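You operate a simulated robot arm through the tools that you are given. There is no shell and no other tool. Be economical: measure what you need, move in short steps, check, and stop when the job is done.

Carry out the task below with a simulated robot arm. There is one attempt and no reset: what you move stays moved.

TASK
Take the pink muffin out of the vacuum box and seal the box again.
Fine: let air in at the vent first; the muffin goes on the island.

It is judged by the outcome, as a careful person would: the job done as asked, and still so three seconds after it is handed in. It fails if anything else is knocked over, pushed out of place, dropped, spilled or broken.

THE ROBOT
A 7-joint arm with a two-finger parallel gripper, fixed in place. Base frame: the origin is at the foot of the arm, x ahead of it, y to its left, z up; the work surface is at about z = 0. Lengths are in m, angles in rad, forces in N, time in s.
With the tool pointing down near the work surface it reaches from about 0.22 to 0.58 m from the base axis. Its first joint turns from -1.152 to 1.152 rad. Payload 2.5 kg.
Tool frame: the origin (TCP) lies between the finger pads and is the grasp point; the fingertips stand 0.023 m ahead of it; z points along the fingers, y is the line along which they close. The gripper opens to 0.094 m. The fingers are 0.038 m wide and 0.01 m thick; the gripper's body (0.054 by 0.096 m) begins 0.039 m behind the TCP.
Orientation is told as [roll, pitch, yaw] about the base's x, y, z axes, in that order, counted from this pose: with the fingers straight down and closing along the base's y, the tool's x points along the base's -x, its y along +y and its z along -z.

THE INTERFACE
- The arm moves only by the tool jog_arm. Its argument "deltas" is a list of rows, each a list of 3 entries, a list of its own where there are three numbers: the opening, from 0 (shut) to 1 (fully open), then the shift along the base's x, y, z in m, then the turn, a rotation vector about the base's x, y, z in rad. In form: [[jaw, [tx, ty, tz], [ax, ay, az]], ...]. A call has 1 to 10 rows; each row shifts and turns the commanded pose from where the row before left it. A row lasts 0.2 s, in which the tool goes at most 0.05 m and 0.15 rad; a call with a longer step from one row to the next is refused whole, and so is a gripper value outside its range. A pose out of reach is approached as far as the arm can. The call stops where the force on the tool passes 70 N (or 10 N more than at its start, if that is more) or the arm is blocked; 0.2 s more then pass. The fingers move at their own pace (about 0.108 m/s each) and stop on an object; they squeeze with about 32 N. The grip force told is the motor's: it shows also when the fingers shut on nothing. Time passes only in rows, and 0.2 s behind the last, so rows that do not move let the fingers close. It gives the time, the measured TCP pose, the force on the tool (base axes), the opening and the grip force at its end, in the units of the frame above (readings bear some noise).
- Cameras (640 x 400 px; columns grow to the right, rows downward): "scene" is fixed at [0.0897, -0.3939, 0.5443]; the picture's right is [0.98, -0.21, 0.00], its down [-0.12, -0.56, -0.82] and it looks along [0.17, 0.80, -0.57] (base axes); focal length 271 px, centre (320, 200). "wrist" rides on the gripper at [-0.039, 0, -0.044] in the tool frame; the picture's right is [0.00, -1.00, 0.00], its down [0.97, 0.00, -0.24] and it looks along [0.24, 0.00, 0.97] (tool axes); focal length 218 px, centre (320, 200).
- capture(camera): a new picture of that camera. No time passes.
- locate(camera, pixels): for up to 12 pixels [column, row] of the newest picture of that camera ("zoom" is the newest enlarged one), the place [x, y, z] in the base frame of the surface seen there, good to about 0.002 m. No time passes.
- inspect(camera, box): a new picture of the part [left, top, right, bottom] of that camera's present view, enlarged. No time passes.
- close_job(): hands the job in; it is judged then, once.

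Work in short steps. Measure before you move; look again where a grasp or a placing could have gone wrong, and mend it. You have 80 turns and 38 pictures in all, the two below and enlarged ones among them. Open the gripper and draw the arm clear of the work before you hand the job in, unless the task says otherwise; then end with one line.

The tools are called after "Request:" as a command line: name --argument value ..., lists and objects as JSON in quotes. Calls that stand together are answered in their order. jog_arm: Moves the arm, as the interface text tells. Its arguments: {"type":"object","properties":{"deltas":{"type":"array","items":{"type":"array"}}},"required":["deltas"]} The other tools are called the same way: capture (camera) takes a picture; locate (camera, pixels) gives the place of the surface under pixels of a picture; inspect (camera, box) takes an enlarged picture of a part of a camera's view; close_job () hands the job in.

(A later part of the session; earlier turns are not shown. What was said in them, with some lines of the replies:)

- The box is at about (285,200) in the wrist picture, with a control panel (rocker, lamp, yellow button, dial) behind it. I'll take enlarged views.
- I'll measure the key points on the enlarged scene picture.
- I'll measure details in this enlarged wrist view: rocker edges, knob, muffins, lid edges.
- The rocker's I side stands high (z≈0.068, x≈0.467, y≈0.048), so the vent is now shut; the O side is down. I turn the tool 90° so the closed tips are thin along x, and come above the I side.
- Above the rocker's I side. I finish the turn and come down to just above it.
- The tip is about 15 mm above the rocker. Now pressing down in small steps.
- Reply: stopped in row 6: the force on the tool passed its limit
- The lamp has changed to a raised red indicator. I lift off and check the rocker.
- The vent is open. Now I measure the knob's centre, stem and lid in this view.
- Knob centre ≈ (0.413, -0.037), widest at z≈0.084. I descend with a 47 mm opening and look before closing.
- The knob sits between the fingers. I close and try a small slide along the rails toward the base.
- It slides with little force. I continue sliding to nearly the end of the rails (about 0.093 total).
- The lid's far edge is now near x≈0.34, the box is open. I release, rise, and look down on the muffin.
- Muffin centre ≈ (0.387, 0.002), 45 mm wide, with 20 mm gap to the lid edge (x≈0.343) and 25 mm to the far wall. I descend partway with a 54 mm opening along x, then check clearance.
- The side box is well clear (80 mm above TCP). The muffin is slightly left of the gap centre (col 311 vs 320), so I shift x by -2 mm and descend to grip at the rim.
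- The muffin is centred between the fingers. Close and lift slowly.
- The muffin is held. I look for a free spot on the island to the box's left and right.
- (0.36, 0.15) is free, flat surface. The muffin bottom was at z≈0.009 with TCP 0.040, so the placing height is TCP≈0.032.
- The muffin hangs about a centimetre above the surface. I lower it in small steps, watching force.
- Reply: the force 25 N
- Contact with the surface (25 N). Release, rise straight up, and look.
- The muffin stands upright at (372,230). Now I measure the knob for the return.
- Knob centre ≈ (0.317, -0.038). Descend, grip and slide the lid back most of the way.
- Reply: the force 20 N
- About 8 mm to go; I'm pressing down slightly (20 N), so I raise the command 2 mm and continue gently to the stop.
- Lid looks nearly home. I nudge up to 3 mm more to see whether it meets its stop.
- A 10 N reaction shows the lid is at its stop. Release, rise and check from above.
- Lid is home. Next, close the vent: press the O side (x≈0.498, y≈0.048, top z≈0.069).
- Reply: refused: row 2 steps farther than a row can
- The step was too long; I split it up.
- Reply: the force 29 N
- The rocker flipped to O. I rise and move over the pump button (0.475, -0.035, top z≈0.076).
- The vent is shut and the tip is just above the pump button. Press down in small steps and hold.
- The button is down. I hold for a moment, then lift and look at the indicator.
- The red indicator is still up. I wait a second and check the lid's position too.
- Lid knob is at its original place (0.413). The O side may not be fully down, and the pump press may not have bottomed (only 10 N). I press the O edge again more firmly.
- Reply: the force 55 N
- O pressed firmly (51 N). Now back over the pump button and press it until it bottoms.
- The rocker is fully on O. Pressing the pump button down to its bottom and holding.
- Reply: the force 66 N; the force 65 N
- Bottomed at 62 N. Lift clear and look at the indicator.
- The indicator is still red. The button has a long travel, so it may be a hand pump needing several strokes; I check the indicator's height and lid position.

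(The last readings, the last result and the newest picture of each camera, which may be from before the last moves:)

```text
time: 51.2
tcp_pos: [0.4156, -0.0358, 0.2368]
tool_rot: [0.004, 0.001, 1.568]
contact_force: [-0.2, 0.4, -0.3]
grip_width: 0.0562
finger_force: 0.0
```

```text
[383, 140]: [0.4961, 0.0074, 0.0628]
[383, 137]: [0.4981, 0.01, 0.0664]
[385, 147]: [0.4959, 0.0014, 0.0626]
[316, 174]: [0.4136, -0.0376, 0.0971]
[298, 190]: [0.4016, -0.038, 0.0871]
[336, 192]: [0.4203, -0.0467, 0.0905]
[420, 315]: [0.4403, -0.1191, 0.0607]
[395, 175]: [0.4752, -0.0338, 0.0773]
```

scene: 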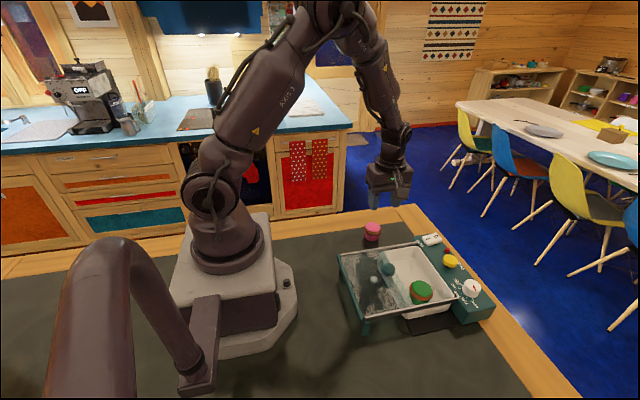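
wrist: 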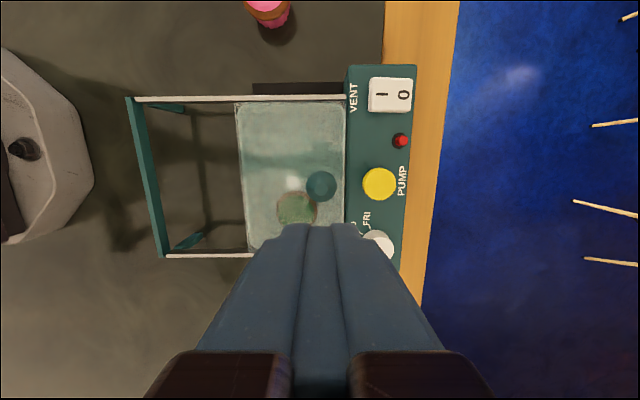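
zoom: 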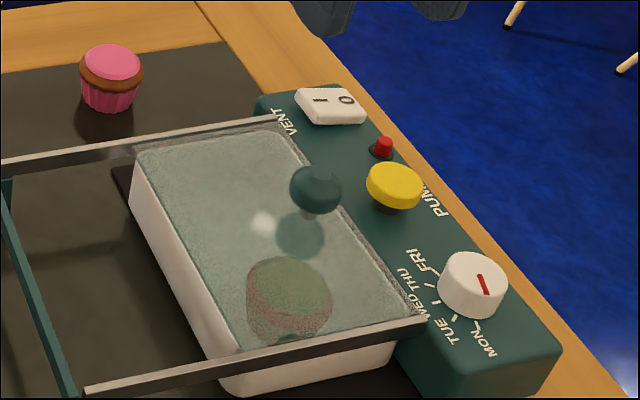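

The knob reads about 2–3 mm higher (0.097) than at the start (0.094), so the lid may not be seated down. I close the fingers and press gently on top of the knob.

Request:
jog_arm --deltas '[[0.3, [-0.002, -0.002, -0.03], [0, 0, 0]], [0, [0, 0, -0.03], [0, 0, 0]], [0, [0, 0, -0.03], [0, 0, 0]], [0, [0, 0, -0.012], [0, 0, 0]], [0, [0, 0, -0.006], [0, 0, 0]], [0, [0, 0, 0], [0, 0, 0]]]'

Request:
jog_arm --deltas '[[0, [0, 0, -0.003], [0, 0, 0]], [0, [0, 0, -0.002], [0, 0, 0]], [0, [0, 0, -0.002], [0, 0, 0]], [0, [0, 0, 0], [0, 0, 0]]]'

```text
time: 52.6
tcp_pos: [0.4132, -0.0383, 0.1306]
tool_rot: [0.004, 0.002, 1.569]
contact_force: [0.2, 0.5, -0.5]
grip_width: 0.0
finger_force: 31.6
```

```text
time: 53.6
tcp_pos: [0.4131, -0.0386, 0.1234]
tool_rot: [0.003, 0.0, 1.571]
contact_force: [-0.1, -0.4, 0.0]
grip_width: 0.0
finger_force: 31.9
```

Request:
jog_arm --deltas '[[0, [0, 0, -0.001], [0, 0, 0]], [0, [0, 0, -0.001], [0, 0, 0]], [0, [0, 0, -0.001], [0, 0, 0]], [0, [0, 0, 0], [0, 0, 0]]]'

Request:
jog_arm --deltas '[[0, [0, 0, -0.001], [0, 0, 0]], [0, [0, 0, -0.001], [0, 0, 0]], [0, [0, 0, 0], [0, 0, 0]]]'

```text
time: 54.6
tcp_pos: [0.4132, -0.0377, 0.1196]
tool_rot: [0.003, 0.002, 1.569]
contact_force: [0.8, 0.4, -0.1]
grip_width: 0.0001
finger_force: 31.7
```

```text
time: 55.4
tcp_pos: [0.4151, -0.0374, 0.1187]
tool_rot: [0.003, 0.002, 1.568]
contact_force: [0.3, -0.1, -0.2]
grip_width: 0.0001
finger_force: 31.7
```

Request:
jog_arm --deltas '[[0, [0, 0, -0.001], [0, 0, 0]], [0, [0, 0, -0.001], [0, 0, 0]], [0, [0, 0, 0], [0, 0, 0]]]'

Request:
jog_arm --deltas '[[0, [0, 0, -0.001], [0, 0, 0]], [0, [0, 0, -0.001], [0, 0, 0]], [0, [0, 0, 0], [0, 0, 0]]]'

```text
time: 56.2
tcp_pos: [0.4144, -0.0368, 0.1181]
tool_rot: [0.002, 0.004, 1.569]
contact_force: [-9.1, -2.0, 27.3]
grip_width: 0.0001
finger_force: 32.0
```

```text
time: 57.0
tcp_pos: [0.4151, -0.0366, 0.1171]
tool_rot: [0.002, 0.005, 1.569]
contact_force: [-23.9, 0.4, 61.2]
grip_width: 0.0
finger_force: 31.6
```

The lid is rigidly seated vertically (61 N, tip at 0.095). Next I make sure it's fully home along the rails: push the knob from behind with the closed fingers.

Request:
jog_arm --deltas '[[0, [0, 0, 0.02], [0, 0, 0]], [0, [-0.016, 0, 0], [0, 0, 0]], [0, [-0.018, 0, 0], [0, 0, 0]], [0, [0, 0, -0.025], [0, 0, 0]], [0, [0, 0, -0.023], [0, 0, 0]], [0, [0, 0, 0], [0, 0, 0]]]'

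Request:
jog_arm --deltas '[[0, [0.002, 0, 0], [0, 0, 0]], [0, [0.002, 0, 0], [0, 0, 0]], [0, [0.002, 0, 0], [0, 0, 0]], [0, [0, 0, 0], [0, 0, 0]]]'

```text
time: 58.4
tcp_pos: [0.3771, -0.0384, 0.0872]
tool_rot: [0.004, 0.002, 1.569]
contact_force: [-0.1, 0.5, -0.1]
grip_width: 0.0003
finger_force: 32.2
```

```text
time: 59.4
tcp_pos: [0.3847, -0.0373, 0.0865]
tool_rot: [0.003, 0.003, 1.569]
contact_force: [-0.8, 0.7, -0.7]
grip_width: 0.0
finger_force: 31.5
```

Request:
jog_arm --deltas '[[0, [0.002, 0, 0], [0, 0, 0]], [0, [0.001, 0, 0], [0, 0, 0]], [0, [0, 0, 0], [0, 0, 0]]]'

Request:
jog_arm --deltas '[[0, [0.001, 0, 0], [0, 0, 0]], [0, [0.001, 0, 0], [0, 0, 0]], [0, [0, 0, 0], [0, 0, 0]]]'

Request:
jog_arm --deltas '[[0, [0.001, 0, 0], [0, 0, 0]], [0, [0.001, 0, 0], [0, 0, 0]], [0, [0, 0, 0], [0, 0, 0]]]'

```text
time: 60.2
tcp_pos: [0.3891, -0.0376, 0.0859]
tool_rot: [0.006, 0.002, 1.57]
contact_force: [-5.2, 2.4, 3.9]
grip_width: 0.0001
finger_force: 32.3
```

```text
time: 61.0
tcp_pos: [0.3911, -0.0385, 0.0861]
tool_rot: [0.004, 0.005, 1.569]
contact_force: [-9.5, 0.3, 2.0]
grip_width: 0.0
finger_force: 31.9
```

```text
time: 61.8
tcp_pos: [0.392, -0.0387, 0.0874]
tool_rot: [0.003, 0.002, 1.567]
contact_force: [-12.3, -0.9, 5.2]
grip_width: 0.0
finger_force: 31.8
```

Request:
jog_arm --deltas '[[0, [0.001, 0, 0], [0, 0, 0]], [0, [0.001, 0, 0], [0, 0, 0]], [0, [0.001, 0, 0], [0, 0, 0]], [0, [0, 0, 0], [0, 0, 0]]]'

```text
time: 62.8
tcp_pos: [0.3963, -0.0375, 0.0878]
tool_rot: [0.0, 0.003, 1.57]
contact_force: [-0.1, -0.4, -0.1]
grip_width: 0.0
finger_force: 31.8
```

The resistance dropped to zero at x=0.396, like passing a detent. I back off and look before anything else.

Request:
jog_arm --deltas '[[0, [-0.008, 0, 0], [0, 0, 0]], [0, [-0.01, 0, 0.03], [0, 0, 0]], [0, [0, 0, 0.04], [0, 0, 0]], [0, [0, 0, 0.04], [0, 0, 0]], [0, [0, 0, 0.03], [0, 0, 0]], [0, [0, 0, 0], [0, 0, 0]]]'

Request:
inspect --camera "scene" --box '[360, 210, 500, 320]'

```text
time: 64.2
tcp_pos: [0.3787, -0.0385, 0.2254]
tool_rot: [0.003, 0.003, 1.569]
contact_force: [-1.1, 0.4, -0.2]
grip_width: 0.0001
finger_force: 31.5
```

```text
3.64 times, centred on (430, 265) of scene
```

zoom: 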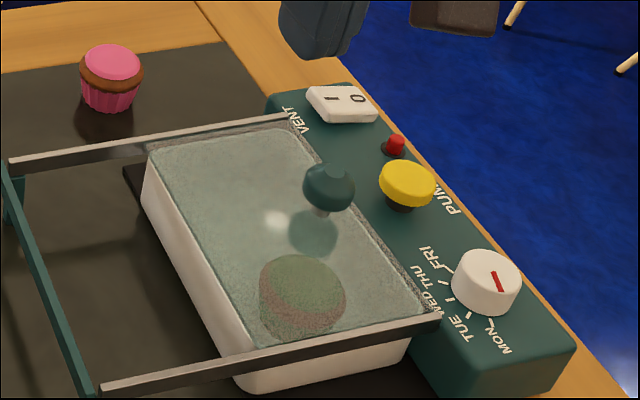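

The lid was already at its stop: the whole unit shifted a few mm. I measure how far.

Request:
locate --camera "zoom" --pixels '[[329, 174], [407, 175], [487, 262], [396, 141], [10, 163], [110, 386], [435, 314]]'

```text
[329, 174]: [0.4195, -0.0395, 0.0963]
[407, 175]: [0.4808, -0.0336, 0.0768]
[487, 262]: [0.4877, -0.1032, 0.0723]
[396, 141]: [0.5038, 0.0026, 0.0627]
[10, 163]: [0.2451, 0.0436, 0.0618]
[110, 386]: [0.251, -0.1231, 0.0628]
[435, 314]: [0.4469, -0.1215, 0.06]
```

The unit moved about 7 mm in +x. I'll pull it back by the front crossbar (x≈0.245): lower the closed fingers into the open frame just behind the bar, and pull gently.

Request:
jog_arm --deltas '[[0, [-0.047, 0, 0], [0, 0, 0]], [0, [-0.047, 0, 0], [0, 0, 0]], [0, [0, 0, -0.045], [0, 0, 0]], [0, [0, 0, -0.045], [0, 0, 0]], [0, [0, 0, -0.045], [0, 0, 0]], [0, [0, 0, -0.03], [0, 0, 0]], [0, [0, 0, 0], [0, 0, 0]]]'

Request:
jog_arm --deltas '[[0, [-0.006, 0, 0], [0, 0, 0]], [0, [-0.006, 0, 0], [0, 0, 0]], [0, [-0.003, 0, 0], [0, 0, 0]], [0, [0, 0, 0], [0, 0, 0]]]'

```text
time: 65.8
tcp_pos: [0.2824, -0.0388, 0.0612]
tool_rot: [0.003, 0.001, 1.57]
contact_force: [0.5, 0.5, 0.6]
grip_width: 0.0
finger_force: 32.3
```

```text
time: 66.8
tcp_pos: [0.2673, -0.0395, 0.0619]
tool_rot: [0.003, 0.002, 1.568]
contact_force: [1.1, 0.0, -0.9]
grip_width: 0.0
finger_force: 31.7
```

Request:
jog_arm --deltas '[[0, [-0.002, 0, 0], [0, 0, 0]], [0, [-0.001, 0, 0], [0, 0, 0]], [0, [-0.001, 0, 0], [0, 0, 0]], [0, [0, 0, 0], [0, 0, 0]]]'

Request:
jog_arm --deltas '[[0, [-0.001, 0, 0], [0, 0, 0]], [0, [-0.001, 0, 0], [0, 0, 0]], [0, [0, 0, 0], [0, 0, 0]]]'

Request:
jog_arm --deltas '[[0, [-0.001, 0, 0], [0, 0, 0]], [0, [-0.001, 0, 0], [0, 0, 0]], [0, [0, 0, 0], [0, 0, 0]]]'

```text
time: 67.8
tcp_pos: [0.2641, -0.0386, 0.0607]
tool_rot: [0.003, 0.002, 1.568]
contact_force: [0.7, 1.4, 0.5]
grip_width: 0.0
finger_force: 31.8
```

```text
time: 68.6
tcp_pos: [0.2621, -0.0388, 0.0612]
tool_rot: [0.002, 0.001, 1.569]
contact_force: [-0.2, 0.5, -0.1]
grip_width: 0.0
finger_force: 32.0
```

```text
time: 69.4
tcp_pos: [0.2614, -0.0396, 0.0635]
tool_rot: [0.005, 0.002, 1.568]
contact_force: [0.4, -0.2, 0.7]
grip_width: 0.0
finger_force: 32.3
```

Request:
jog_arm --deltas '[[0, [-0.001, 0, 0], [0, 0, 0]], [0, [-0.001, 0, 0], [0, 0, 0]], [0, [0, 0, 0], [0, 0, 0]]]'

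Request:
jog_arm --deltas '[[0, [-0.001, 0, 0], [0, 0, 0]], [0, [-0.001, 0, 0], [0, 0, 0]], [0, [0, 0, 0], [0, 0, 0]]]'

Request:
jog_arm --deltas '[[0, [-0.001, 0, 0], [0, 0, 0]], [0, [-0.001, 0, 0], [0, 0, 0]], [0, [0, 0, 0], [0, 0, 0]]]'

```text
time: 70.2
tcp_pos: [0.2598, -0.0386, 0.0625]
tool_rot: [0.004, 0.002, 1.568]
contact_force: [-0.8, 0.5, 0.4]
grip_width: 0.0001
finger_force: 32.3
```

```text
time: 71.0
tcp_pos: [0.2562, -0.0383, 0.0625]
tool_rot: [0.003, 0.003, 1.57]
contact_force: [0.6, 0.1, 0.6]
grip_width: 0.0
finger_force: 31.7
```

```text
time: 71.8
tcp_pos: [0.2549, -0.0372, 0.0624]
tool_rot: [0.005, 0.003, 1.569]
contact_force: [-0.4, 0.7, 0.2]
grip_width: 0.0001
finger_force: 31.7
```

Request:
jog_arm --deltas '[[0, [-0.001, 0, 0], [0, 0, 0]], [0, [-0.001, 0, 0], [0, 0, 0]], [0, [0, 0, 0], [0, 0, 0]]]'

Request:
jog_arm --deltas '[[0, [-0.001, 0, 0], [0, 0, 0]], [0, [-0.001, 0, 0], [0, 0, 0]], [0, [0, 0, 0], [0, 0, 0]]]'

```text
time: 72.6
tcp_pos: [0.2528, -0.0369, 0.0615]
tool_rot: [0.004, 0.002, 1.569]
contact_force: [0.6, 0.3, -1.0]
grip_width: 0.0
finger_force: 32.5
```

```text
time: 73.4
tcp_pos: [0.2499, -0.0371, 0.0615]
tool_rot: [0.003, 0.003, 1.569]
contact_force: [-0.8, 0.2, 0.2]
grip_width: 0.0
finger_force: 32.1
```

No contact yet; I measure the bar in the last enlarged picture.

Request:
locate --camera "zoom" --pixels '[[38, 260], [44, 260], [32, 260], [50, 260], [60, 310], [66, 310], [15, 180], [75, 340]]'

```text
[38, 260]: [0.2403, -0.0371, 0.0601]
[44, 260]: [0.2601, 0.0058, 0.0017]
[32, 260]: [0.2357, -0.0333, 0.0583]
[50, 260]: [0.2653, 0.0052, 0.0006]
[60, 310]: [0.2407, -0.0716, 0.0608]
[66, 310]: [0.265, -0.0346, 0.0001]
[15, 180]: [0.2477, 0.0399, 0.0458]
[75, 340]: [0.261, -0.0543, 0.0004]
```

The bar's inner face is at about 0.242, so contact is imminent. I continue.

Request:
jog_arm --deltas '[[0, [-0.001, 0, 0], [0, 0, 0]], [0, [-0.001, 0, 0], [0, 0, 0]], [0, [0, 0, 0], [0, 0, 0]]]'

Request:
jog_arm --deltas '[[0, [-0.001, 0, 0], [0, 0, 0]], [0, [-0.001, 0, 0], [0, 0, 0]], [0, [0, 0, 0], [0, 0, 0]]]'

```text
time: 74.2
tcp_pos: [0.2489, -0.0379, 0.062]
tool_rot: [0.004, 0.002, 1.569]
contact_force: [0.7, 0.2, -0.3]
grip_width: 0.0
finger_force: 31.9
```

```text
time: 75.0
tcp_pos: [0.2465, -0.037, 0.0619]
tool_rot: [0.001, 0.001, 1.569]
contact_force: [-0.8, 0.6, -0.1]
grip_width: 0.0001
finger_force: 32.5
```

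Still no force; I spend one picture to see the situation.

Request:
inspect --camera "scene" --box '[330, 210, 500, 345]'

```text
2.96 times, centred on (415, 278) of scene
```

zoom: 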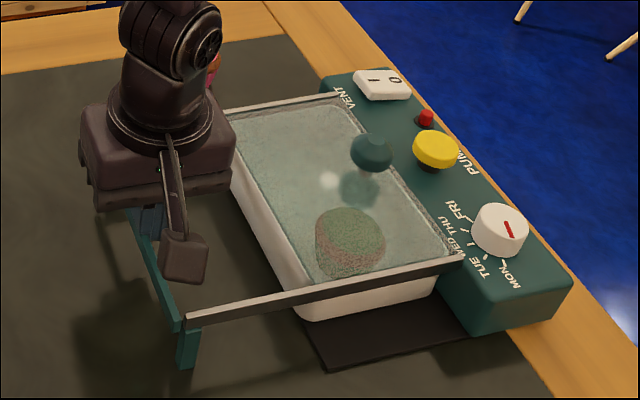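

Request:
locate --camera "zoom" --pixels '[[435, 142], [371, 140], [502, 222], [160, 255], [166, 255], [150, 220], [152, 238], [176, 310], [430, 335]]'

```text
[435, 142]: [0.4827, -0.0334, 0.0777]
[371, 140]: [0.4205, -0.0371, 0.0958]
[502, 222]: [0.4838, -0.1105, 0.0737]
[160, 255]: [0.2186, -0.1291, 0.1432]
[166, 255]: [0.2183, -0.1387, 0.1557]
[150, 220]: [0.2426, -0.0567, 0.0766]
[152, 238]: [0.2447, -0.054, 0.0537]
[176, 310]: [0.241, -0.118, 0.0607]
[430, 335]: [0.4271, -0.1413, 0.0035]
```

The unit hasn't moved back yet (button x≈0.482). I continue pulling in small steps until contact.

Request:
jog_arm --deltas '[[0, [-0.001, 0, 0], [0, 0, 0]], [0, [-0.001, 0, 0], [0, 0, 0]], [0, [0, 0, 0], [0, 0, 0]]]'

Request:
jog_arm --deltas '[[0, [-0.001, 0, 0], [0, 0, 0]], [0, [-0.001, 0, 0], [0, 0, 0]], [0, [0, 0, 0], [0, 0, 0]]]'

```text
time: 75.8
tcp_pos: [0.244, -0.0367, 0.0621]
tool_rot: [0.004, 0.002, 1.569]
contact_force: [-0.1, 0.2, 0.4]
grip_width: 0.0
finger_force: 31.6
```

```text
time: 76.6
tcp_pos: [0.2437, -0.0378, 0.0603]
tool_rot: [0.002, 0.002, 1.569]
contact_force: [-0.3, -0.3, 0.3]
grip_width: 0.0002
finger_force: 32.3
```

Request:
jog_arm --deltas '[[0, [-0.001, 0, 0], [0, 0, 0]], [0, [-0.001, 0, 0], [0, 0, 0]], [0, [0, 0, 0], [0, 0, 0]]]'

Request:
jog_arm --deltas '[[0, [-0.001, 0, 0], [0, 0, 0]], [0, [-0.001, 0, 0], [0, 0, 0]], [0, [0, 0, 0], [0, 0, 0]]]'

```text
time: 77.4
tcp_pos: [0.2413, -0.0362, 0.0608]
tool_rot: [0.004, 0.002, 1.569]
contact_force: [-0.9, -0.2, -0.6]
grip_width: 0.0
finger_force: 31.9
```

```text
time: 78.2
tcp_pos: [0.2385, -0.0365, 0.0626]
tool_rot: [0.007, 0.003, 1.569]
contact_force: [0.7, 0.2, -0.4]
grip_width: 0.0
finger_force: 32.1
```

The crossbar gives no resistance at all, so I stop pulling there. Instead I'll push the panel back from its far side; first measure its far edge in the last picture.

Request:
locate --camera "zoom" --pixels '[[470, 160], [476, 160], [482, 160], [490, 160], [500, 190], [508, 190], [516, 190], [450, 130], [456, 130], [462, 130]]'

Request:
jog_arm --deltas '[[0, [0.01, 0, 0], [0, 0, 0]], [0, [0.01, 0, 0.02], [0, 0, 0]], [0, [0.01, 0, 0.045], [0, 0, 0]], [0, [0, 0, 0.045], [0, 0, 0]], [0, [0.04, 0, 0.02], [0, 0, 0]], [0, [0.045, 0, 0], [0, 0, 0]], [0, [0.045, 0, 0], [0, 0, 0]], [0, [0.045, 0, 0], [0, 0, 0]], [0, [0.045, 0, 0], [0, 0, 0]], [0, [0.045, 0, 0], [0, 0, 0]]]'

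```text
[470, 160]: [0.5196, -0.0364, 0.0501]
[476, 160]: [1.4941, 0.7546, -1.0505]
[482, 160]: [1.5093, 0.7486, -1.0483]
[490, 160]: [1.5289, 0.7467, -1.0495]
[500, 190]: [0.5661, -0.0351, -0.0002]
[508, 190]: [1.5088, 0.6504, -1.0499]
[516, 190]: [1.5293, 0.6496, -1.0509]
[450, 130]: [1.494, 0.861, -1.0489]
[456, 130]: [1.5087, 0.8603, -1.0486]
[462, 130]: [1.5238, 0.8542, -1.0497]
```

```text
time: 80.4
tcp_pos: [0.5333, -0.035, 0.1924]
tool_rot: [0.004, 0.002, 1.569]
contact_force: [0.0, 0.5, -0.6]
grip_width: 0.0001
finger_force: 31.5
```

Panel's far face is at x≈0.521. I come down behind it at x≈0.548, tips at z≈0.03.

Request:
jog_arm --deltas '[[0, [0.014, 0, 0], [0, 0, 0]], [0, [0, 0, -0.04], [0, 0, 0]], [0, [0, 0, -0.04], [0, 0, 0]], [0, [0, 0, -0.035], [0, 0, 0]], [0, [0, 0, -0.022], [0, 0, 0]], [0, [0, 0, 0], [0, 0, 0]]]'

Request:
jog_arm --deltas '[[0, [-0.004, 0, 0], [0, 0, 0]], [0, [-0.004, 0, 0], [0, 0, 0]], [0, [-0.002, 0, 0], [0, 0, 0]], [0, [0, 0, 0], [0, 0, 0]]]'

Request:
jog_arm --deltas '[[0, [-0.001, 0, 0], [0, 0, 0]], [0, [-0.001, 0, 0], [0, 0, 0]], [0, [0, 0, 0], [0, 0, 0]]]'

Request:
jog_arm --deltas '[[0, [-0.001, 0, 0], [0, 0, 0]], [0, [-0.001, 0, 0], [0, 0, 0]], [0, [0, 0, 0], [0, 0, 0]]]'

```text
time: 81.8
tcp_pos: [0.5482, -0.038, 0.0547]
tool_rot: [0.003, 0.002, 1.569]
contact_force: [-0.5, 1.0, 0.2]
grip_width: 0.0
finger_force: 31.9
```

```text
time: 82.8
tcp_pos: [0.5379, -0.0372, 0.0549]
tool_rot: [0.003, 0.004, 1.568]
contact_force: [-0.5, -0.2, 0.8]
grip_width: 0.0001
finger_force: 32.3
```

```text
time: 83.6
tcp_pos: [0.5359, -0.0367, 0.054]
tool_rot: [0.005, 0.003, 1.569]
contact_force: [0.0, -0.7, 0.6]
grip_width: 0.0
finger_force: 31.5
```

```text
time: 84.4
tcp_pos: [0.5341, -0.0371, 0.055]
tool_rot: [0.003, 0.003, 1.569]
contact_force: [-0.3, 0.5, 0.4]
grip_width: 0.0003
finger_force: 32.1
```

Request:
jog_arm --deltas '[[0, [-0.001, 0, 0], [0, 0, 0]], [0, [-0.001, 0, 0], [0, 0, 0]], [0, [0, 0, 0], [0, 0, 0]]]'

Request:
jog_arm --deltas '[[0, [-0.001, 0, 0], [0, 0, 0]], [0, [-0.001, 0, 0], [0, 0, 0]], [0, [0, 0, 0], [0, 0, 0]]]'

Request:
jog_arm --deltas '[[0, [-0.001, 0, 0], [0, 0, 0]], [0, [-0.001, 0, 0], [0, 0, 0]], [0, [0, 0, 0], [0, 0, 0]]]'

```text
time: 85.2
tcp_pos: [0.5329, -0.0383, 0.0557]
tool_rot: [0.004, 0.001, 1.567]
contact_force: [0.2, 0.2, -0.1]
grip_width: 0.0002
finger_force: 31.6
```

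```text
time: 86.0
tcp_pos: [0.53, -0.0372, 0.0557]
tool_rot: [0.004, 0.001, 1.57]
contact_force: [0.2, 0.0, 0.6]
grip_width: 0.0001
finger_force: 32.0
```

```text
time: 86.8
tcp_pos: [0.5274, -0.0374, 0.0556]
tool_rot: [0.003, 0.004, 1.569]
contact_force: [4.8, -1.8, -1.6]
grip_width: 0.0
finger_force: 32.0
```

Contact at x≈0.528 (4.8 N). Target is 7 mm further, about 0.521; I go slowly.

Request:
jog_arm --deltas '[[0, [-0.001, 0, 0], [0, 0, 0]], [0, [-0.001, 0, 0], [0, 0, 0]], [0, [0, 0, 0], [0, 0, 0]]]'

Request:
jog_arm --deltas '[[0, [-0.001, 0, 0], [0, 0, 0]], [0, [-0.001, 0, 0], [0, 0, 0]], [0, [0, 0, 0], [0, 0, 0]]]'

```text
time: 87.6
tcp_pos: [0.5257, -0.0374, 0.0558]
tool_rot: [0.003, 0.003, 1.569]
contact_force: [6.0, 3.0, 0.9]
grip_width: 0.0
finger_force: 32.4
```

```text
time: 88.4
tcp_pos: [0.5246, -0.0389, 0.0545]
tool_rot: [0.0, 0.003, 1.57]
contact_force: [5.9, -2.2, 2.3]
grip_width: 0.0
finger_force: 32.0
```

It slides at about 6 N. Finish the remaining ~3.5 mm.

Request:
jog_arm --deltas '[[0, [-0.001, 0, 0], [0, 0, 0]], [0, [-0.001, 0, 0], [0, 0, 0]], [0, [-0.001, 0, 0], [0, 0, 0]], [0, [-0.001, 0, 0], [0, 0, 0]], [0, [0, 0, 0], [0, 0, 0]]]'

Request:
jog_arm --deltas '[[0, [0.01, 0, 0], [0, 0, 0]], [0, [0.01, 0, 0], [0, 0, 0]], [0, [0, 0, 0.04], [0, 0, 0]], [0, [0, 0, 0.04], [0, 0, 0]], [0, [-0.04, 0, 0], [0, 0, 0]], [0, [-0.026, 0.002, 0], [0, 0, 0]], [0, [0, 0, -0.022], [0, 0, 0]], [0, [0, 0, 0], [0, 0, 0]]]'

```text
time: 89.6
tcp_pos: [0.5186, -0.0371, 0.0555]
tool_rot: [0.002, 0.002, 1.57]
contact_force: [7.0, 2.7, 2.1]
grip_width: 0.0001
finger_force: 32.2
```

```text
time: 91.4
tcp_pos: [0.4731, -0.0335, 0.1101]
tool_rot: [0.005, 0.002, 1.568]
contact_force: [-0.2, -0.3, 0.5]
grip_width: 0.0001
finger_force: 31.7
```

The unit is back in place and I'm above the pump button. Now several full pump strokes.

Request:
jog_arm --deltas '[[0, [0, 0, -0.014], [0, 0, 0]], [0, [0, 0, -0.014], [0, 0, 0]], [0, [0, 0, 0], [0, 0, 0]], [0, [0, 0, 0.014], [0, 0, 0]], [0, [0, 0, 0.01], [0, 0, 0]], [0, [0, 0, 0], [0, 0, 0]], [0, [0, 0, -0.012], [0, 0, 0]], [0, [0, 0, -0.012], [0, 0, 0]], [0, [0, 0, 0], [0, 0, 0]]]'

Request:
jog_arm --deltas '[[0, [0, 0, 0.014], [0, 0, 0]], [0, [0, 0, 0.01], [0, 0, 0]], [0, [0, 0, 0], [0, 0, 0]], [0, [0, 0, -0.012], [0, 0, 0]], [0, [0, 0, -0.012], [0, 0, 0]], [0, [0, 0, 0], [0, 0, 0]], [0, [0, 0, 0.014], [0, 0, 0]], [0, [0, 0, 0.01], [0, 0, 0]], [0, [0, 0, 0], [0, 0, 0]]]'

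```text
time: 93.4
tcp_pos: [0.4746, -0.0344, 0.0852]
tool_rot: [0.002, 0.003, 1.568]
contact_force: [-9.2, -2.7, 21.5]
grip_width: 0.0002
finger_force: 31.7
```

```text
time: 95.4
tcp_pos: [0.4736, -0.0353, 0.1094]
tool_rot: [0.004, 0.002, 1.569]
contact_force: [-0.1, 0.8, -0.6]
grip_width: 0.0
finger_force: 31.6
```

Full strokes (bottoming at ~20 N). Two more, ending with a long hold of about 5 s.

Request:
jog_arm --deltas '[[0, [0, 0, -0.013], [0, 0, 0]], [0, [0, 0, -0.013], [0, 0, 0]], [0, [0, 0, 0], [0, 0, 0]], [0, [0, 0, 0.014], [0, 0, 0]], [0, [0, 0, 0.011], [0, 0, 0]], [0, [0, 0, 0], [0, 0, 0]], [0, [0, 0, -0.013], [0, 0, 0]], [0, [0, 0, -0.013], [0, 0, 0]], [0, [0, 0, 0], [0, 0, 0]], [0, [0, 0, 0], [0, 0, 0]]]'

Request:
jog_arm --deltas '[[0, [0, 0, 0], [0, 0, 0]], [0, [0, 0, 0], [0, 0, 0]], [0, [0, 0, 0], [0, 0, 0]], [0, [0, 0, 0], [0, 0, 0]], [0, [0, 0, 0], [0, 0, 0]], [0, [0, 0, 0], [0, 0, 0]], [0, [0, 0, 0], [0, 0, 0]], [0, [0, 0, 0], [0, 0, 0]], [0, [0, 0, 0], [0, 0, 0]], [0, [0, 0, 0], [0, 0, 0]]]'

Request:
jog_arm --deltas '[[0, [0, 0, 0], [0, 0, 0]], [0, [0, 0, 0], [0, 0, 0]], [0, [0, 0, 0], [0, 0, 0]], [0, [0, 0, 0], [0, 0, 0]], [0, [0, 0, 0], [0, 0, 0]], [0, [0, 0, 0], [0, 0, 0]], [0, [0, 0, 0], [0, 0, 0]], [0, [0, 0, 0], [0, 0, 0]], [0, [0, 0, 0], [0, 0, 0]], [0, [0, 0, 0], [0, 0, 0]]]'

```text
time: 97.6
tcp_pos: [0.473, -0.0373, 0.0846]
tool_rot: [0.002, 0.003, 1.569]
contact_force: [-17.0, -0.9, 39.8]
grip_width: 0.0003
finger_force: 31.8
```

```text
time: 99.8
tcp_pos: [0.4748, -0.037, 0.0843]
tool_rot: [-0.001, 0.002, 1.57]
contact_force: [-10.7, -1.7, 39.4]
grip_width: 0.0001
finger_force: 31.9
```

```text
time: 102.0
tcp_pos: [0.474, -0.0357, 0.0847]
tool_rot: [-0.003, 0.004, 1.571]
contact_force: [-4.4, -1.7, 36.7]
grip_width: 0.0
finger_force: 32.5
```

Lift clear, open the gripper, and use the last picture to check the indicator and everything else.

Request:
jog_arm --deltas '[[0, [0, 0, 0.02], [0, 0, 0]], [0, [0, 0, 0.04], [0, 0, 0]], [0, [0, 0, 0.045], [0, 0, 0]], [0.3, [-0.03, 0, 0.035], [0, 0, 0]], [0.6, [-0.03, 0, 0.035], [0, 0, 0]], [0.6, [0, 0, 0], [0, 0, 0]]]'

Request:
inspect --camera "scene" --box '[360, 210, 500, 320]'

```text
time: 103.4
tcp_pos: [0.4149, -0.0347, 0.257]
tool_rot: [0.004, 0.001, 1.569]
contact_force: [0.1, -0.4, -0.9]
grip_width: 0.0564
finger_force: 0.1
```

```text
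3.64 times, centred on (430, 265) of scene
```

zoom: 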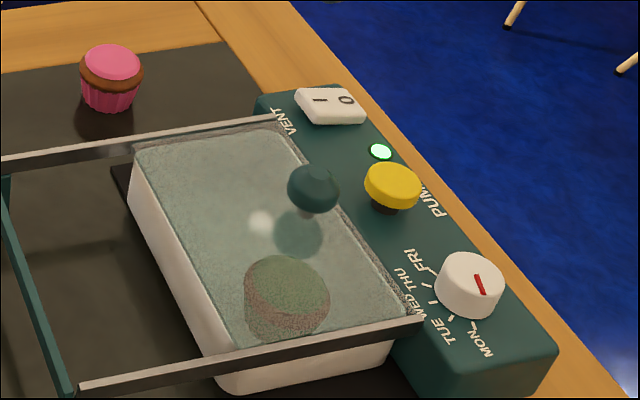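

The indicator is green and flush again, the vent is on O, the lid is home, the unit is back where it started, and the muffin stands on the island. The gripper is open and clear, so I hand the job in.

Request:
close_job

```text
The job is handed in.
```

The box was vented first, the pink muffin is standing on the island, and the lid is shut with the vent closed and the box pumped down again (indicator green). While seating the lid I nudged the whole unit about 7 mm, then pushed it back to within roughly 1 mm of where it started.
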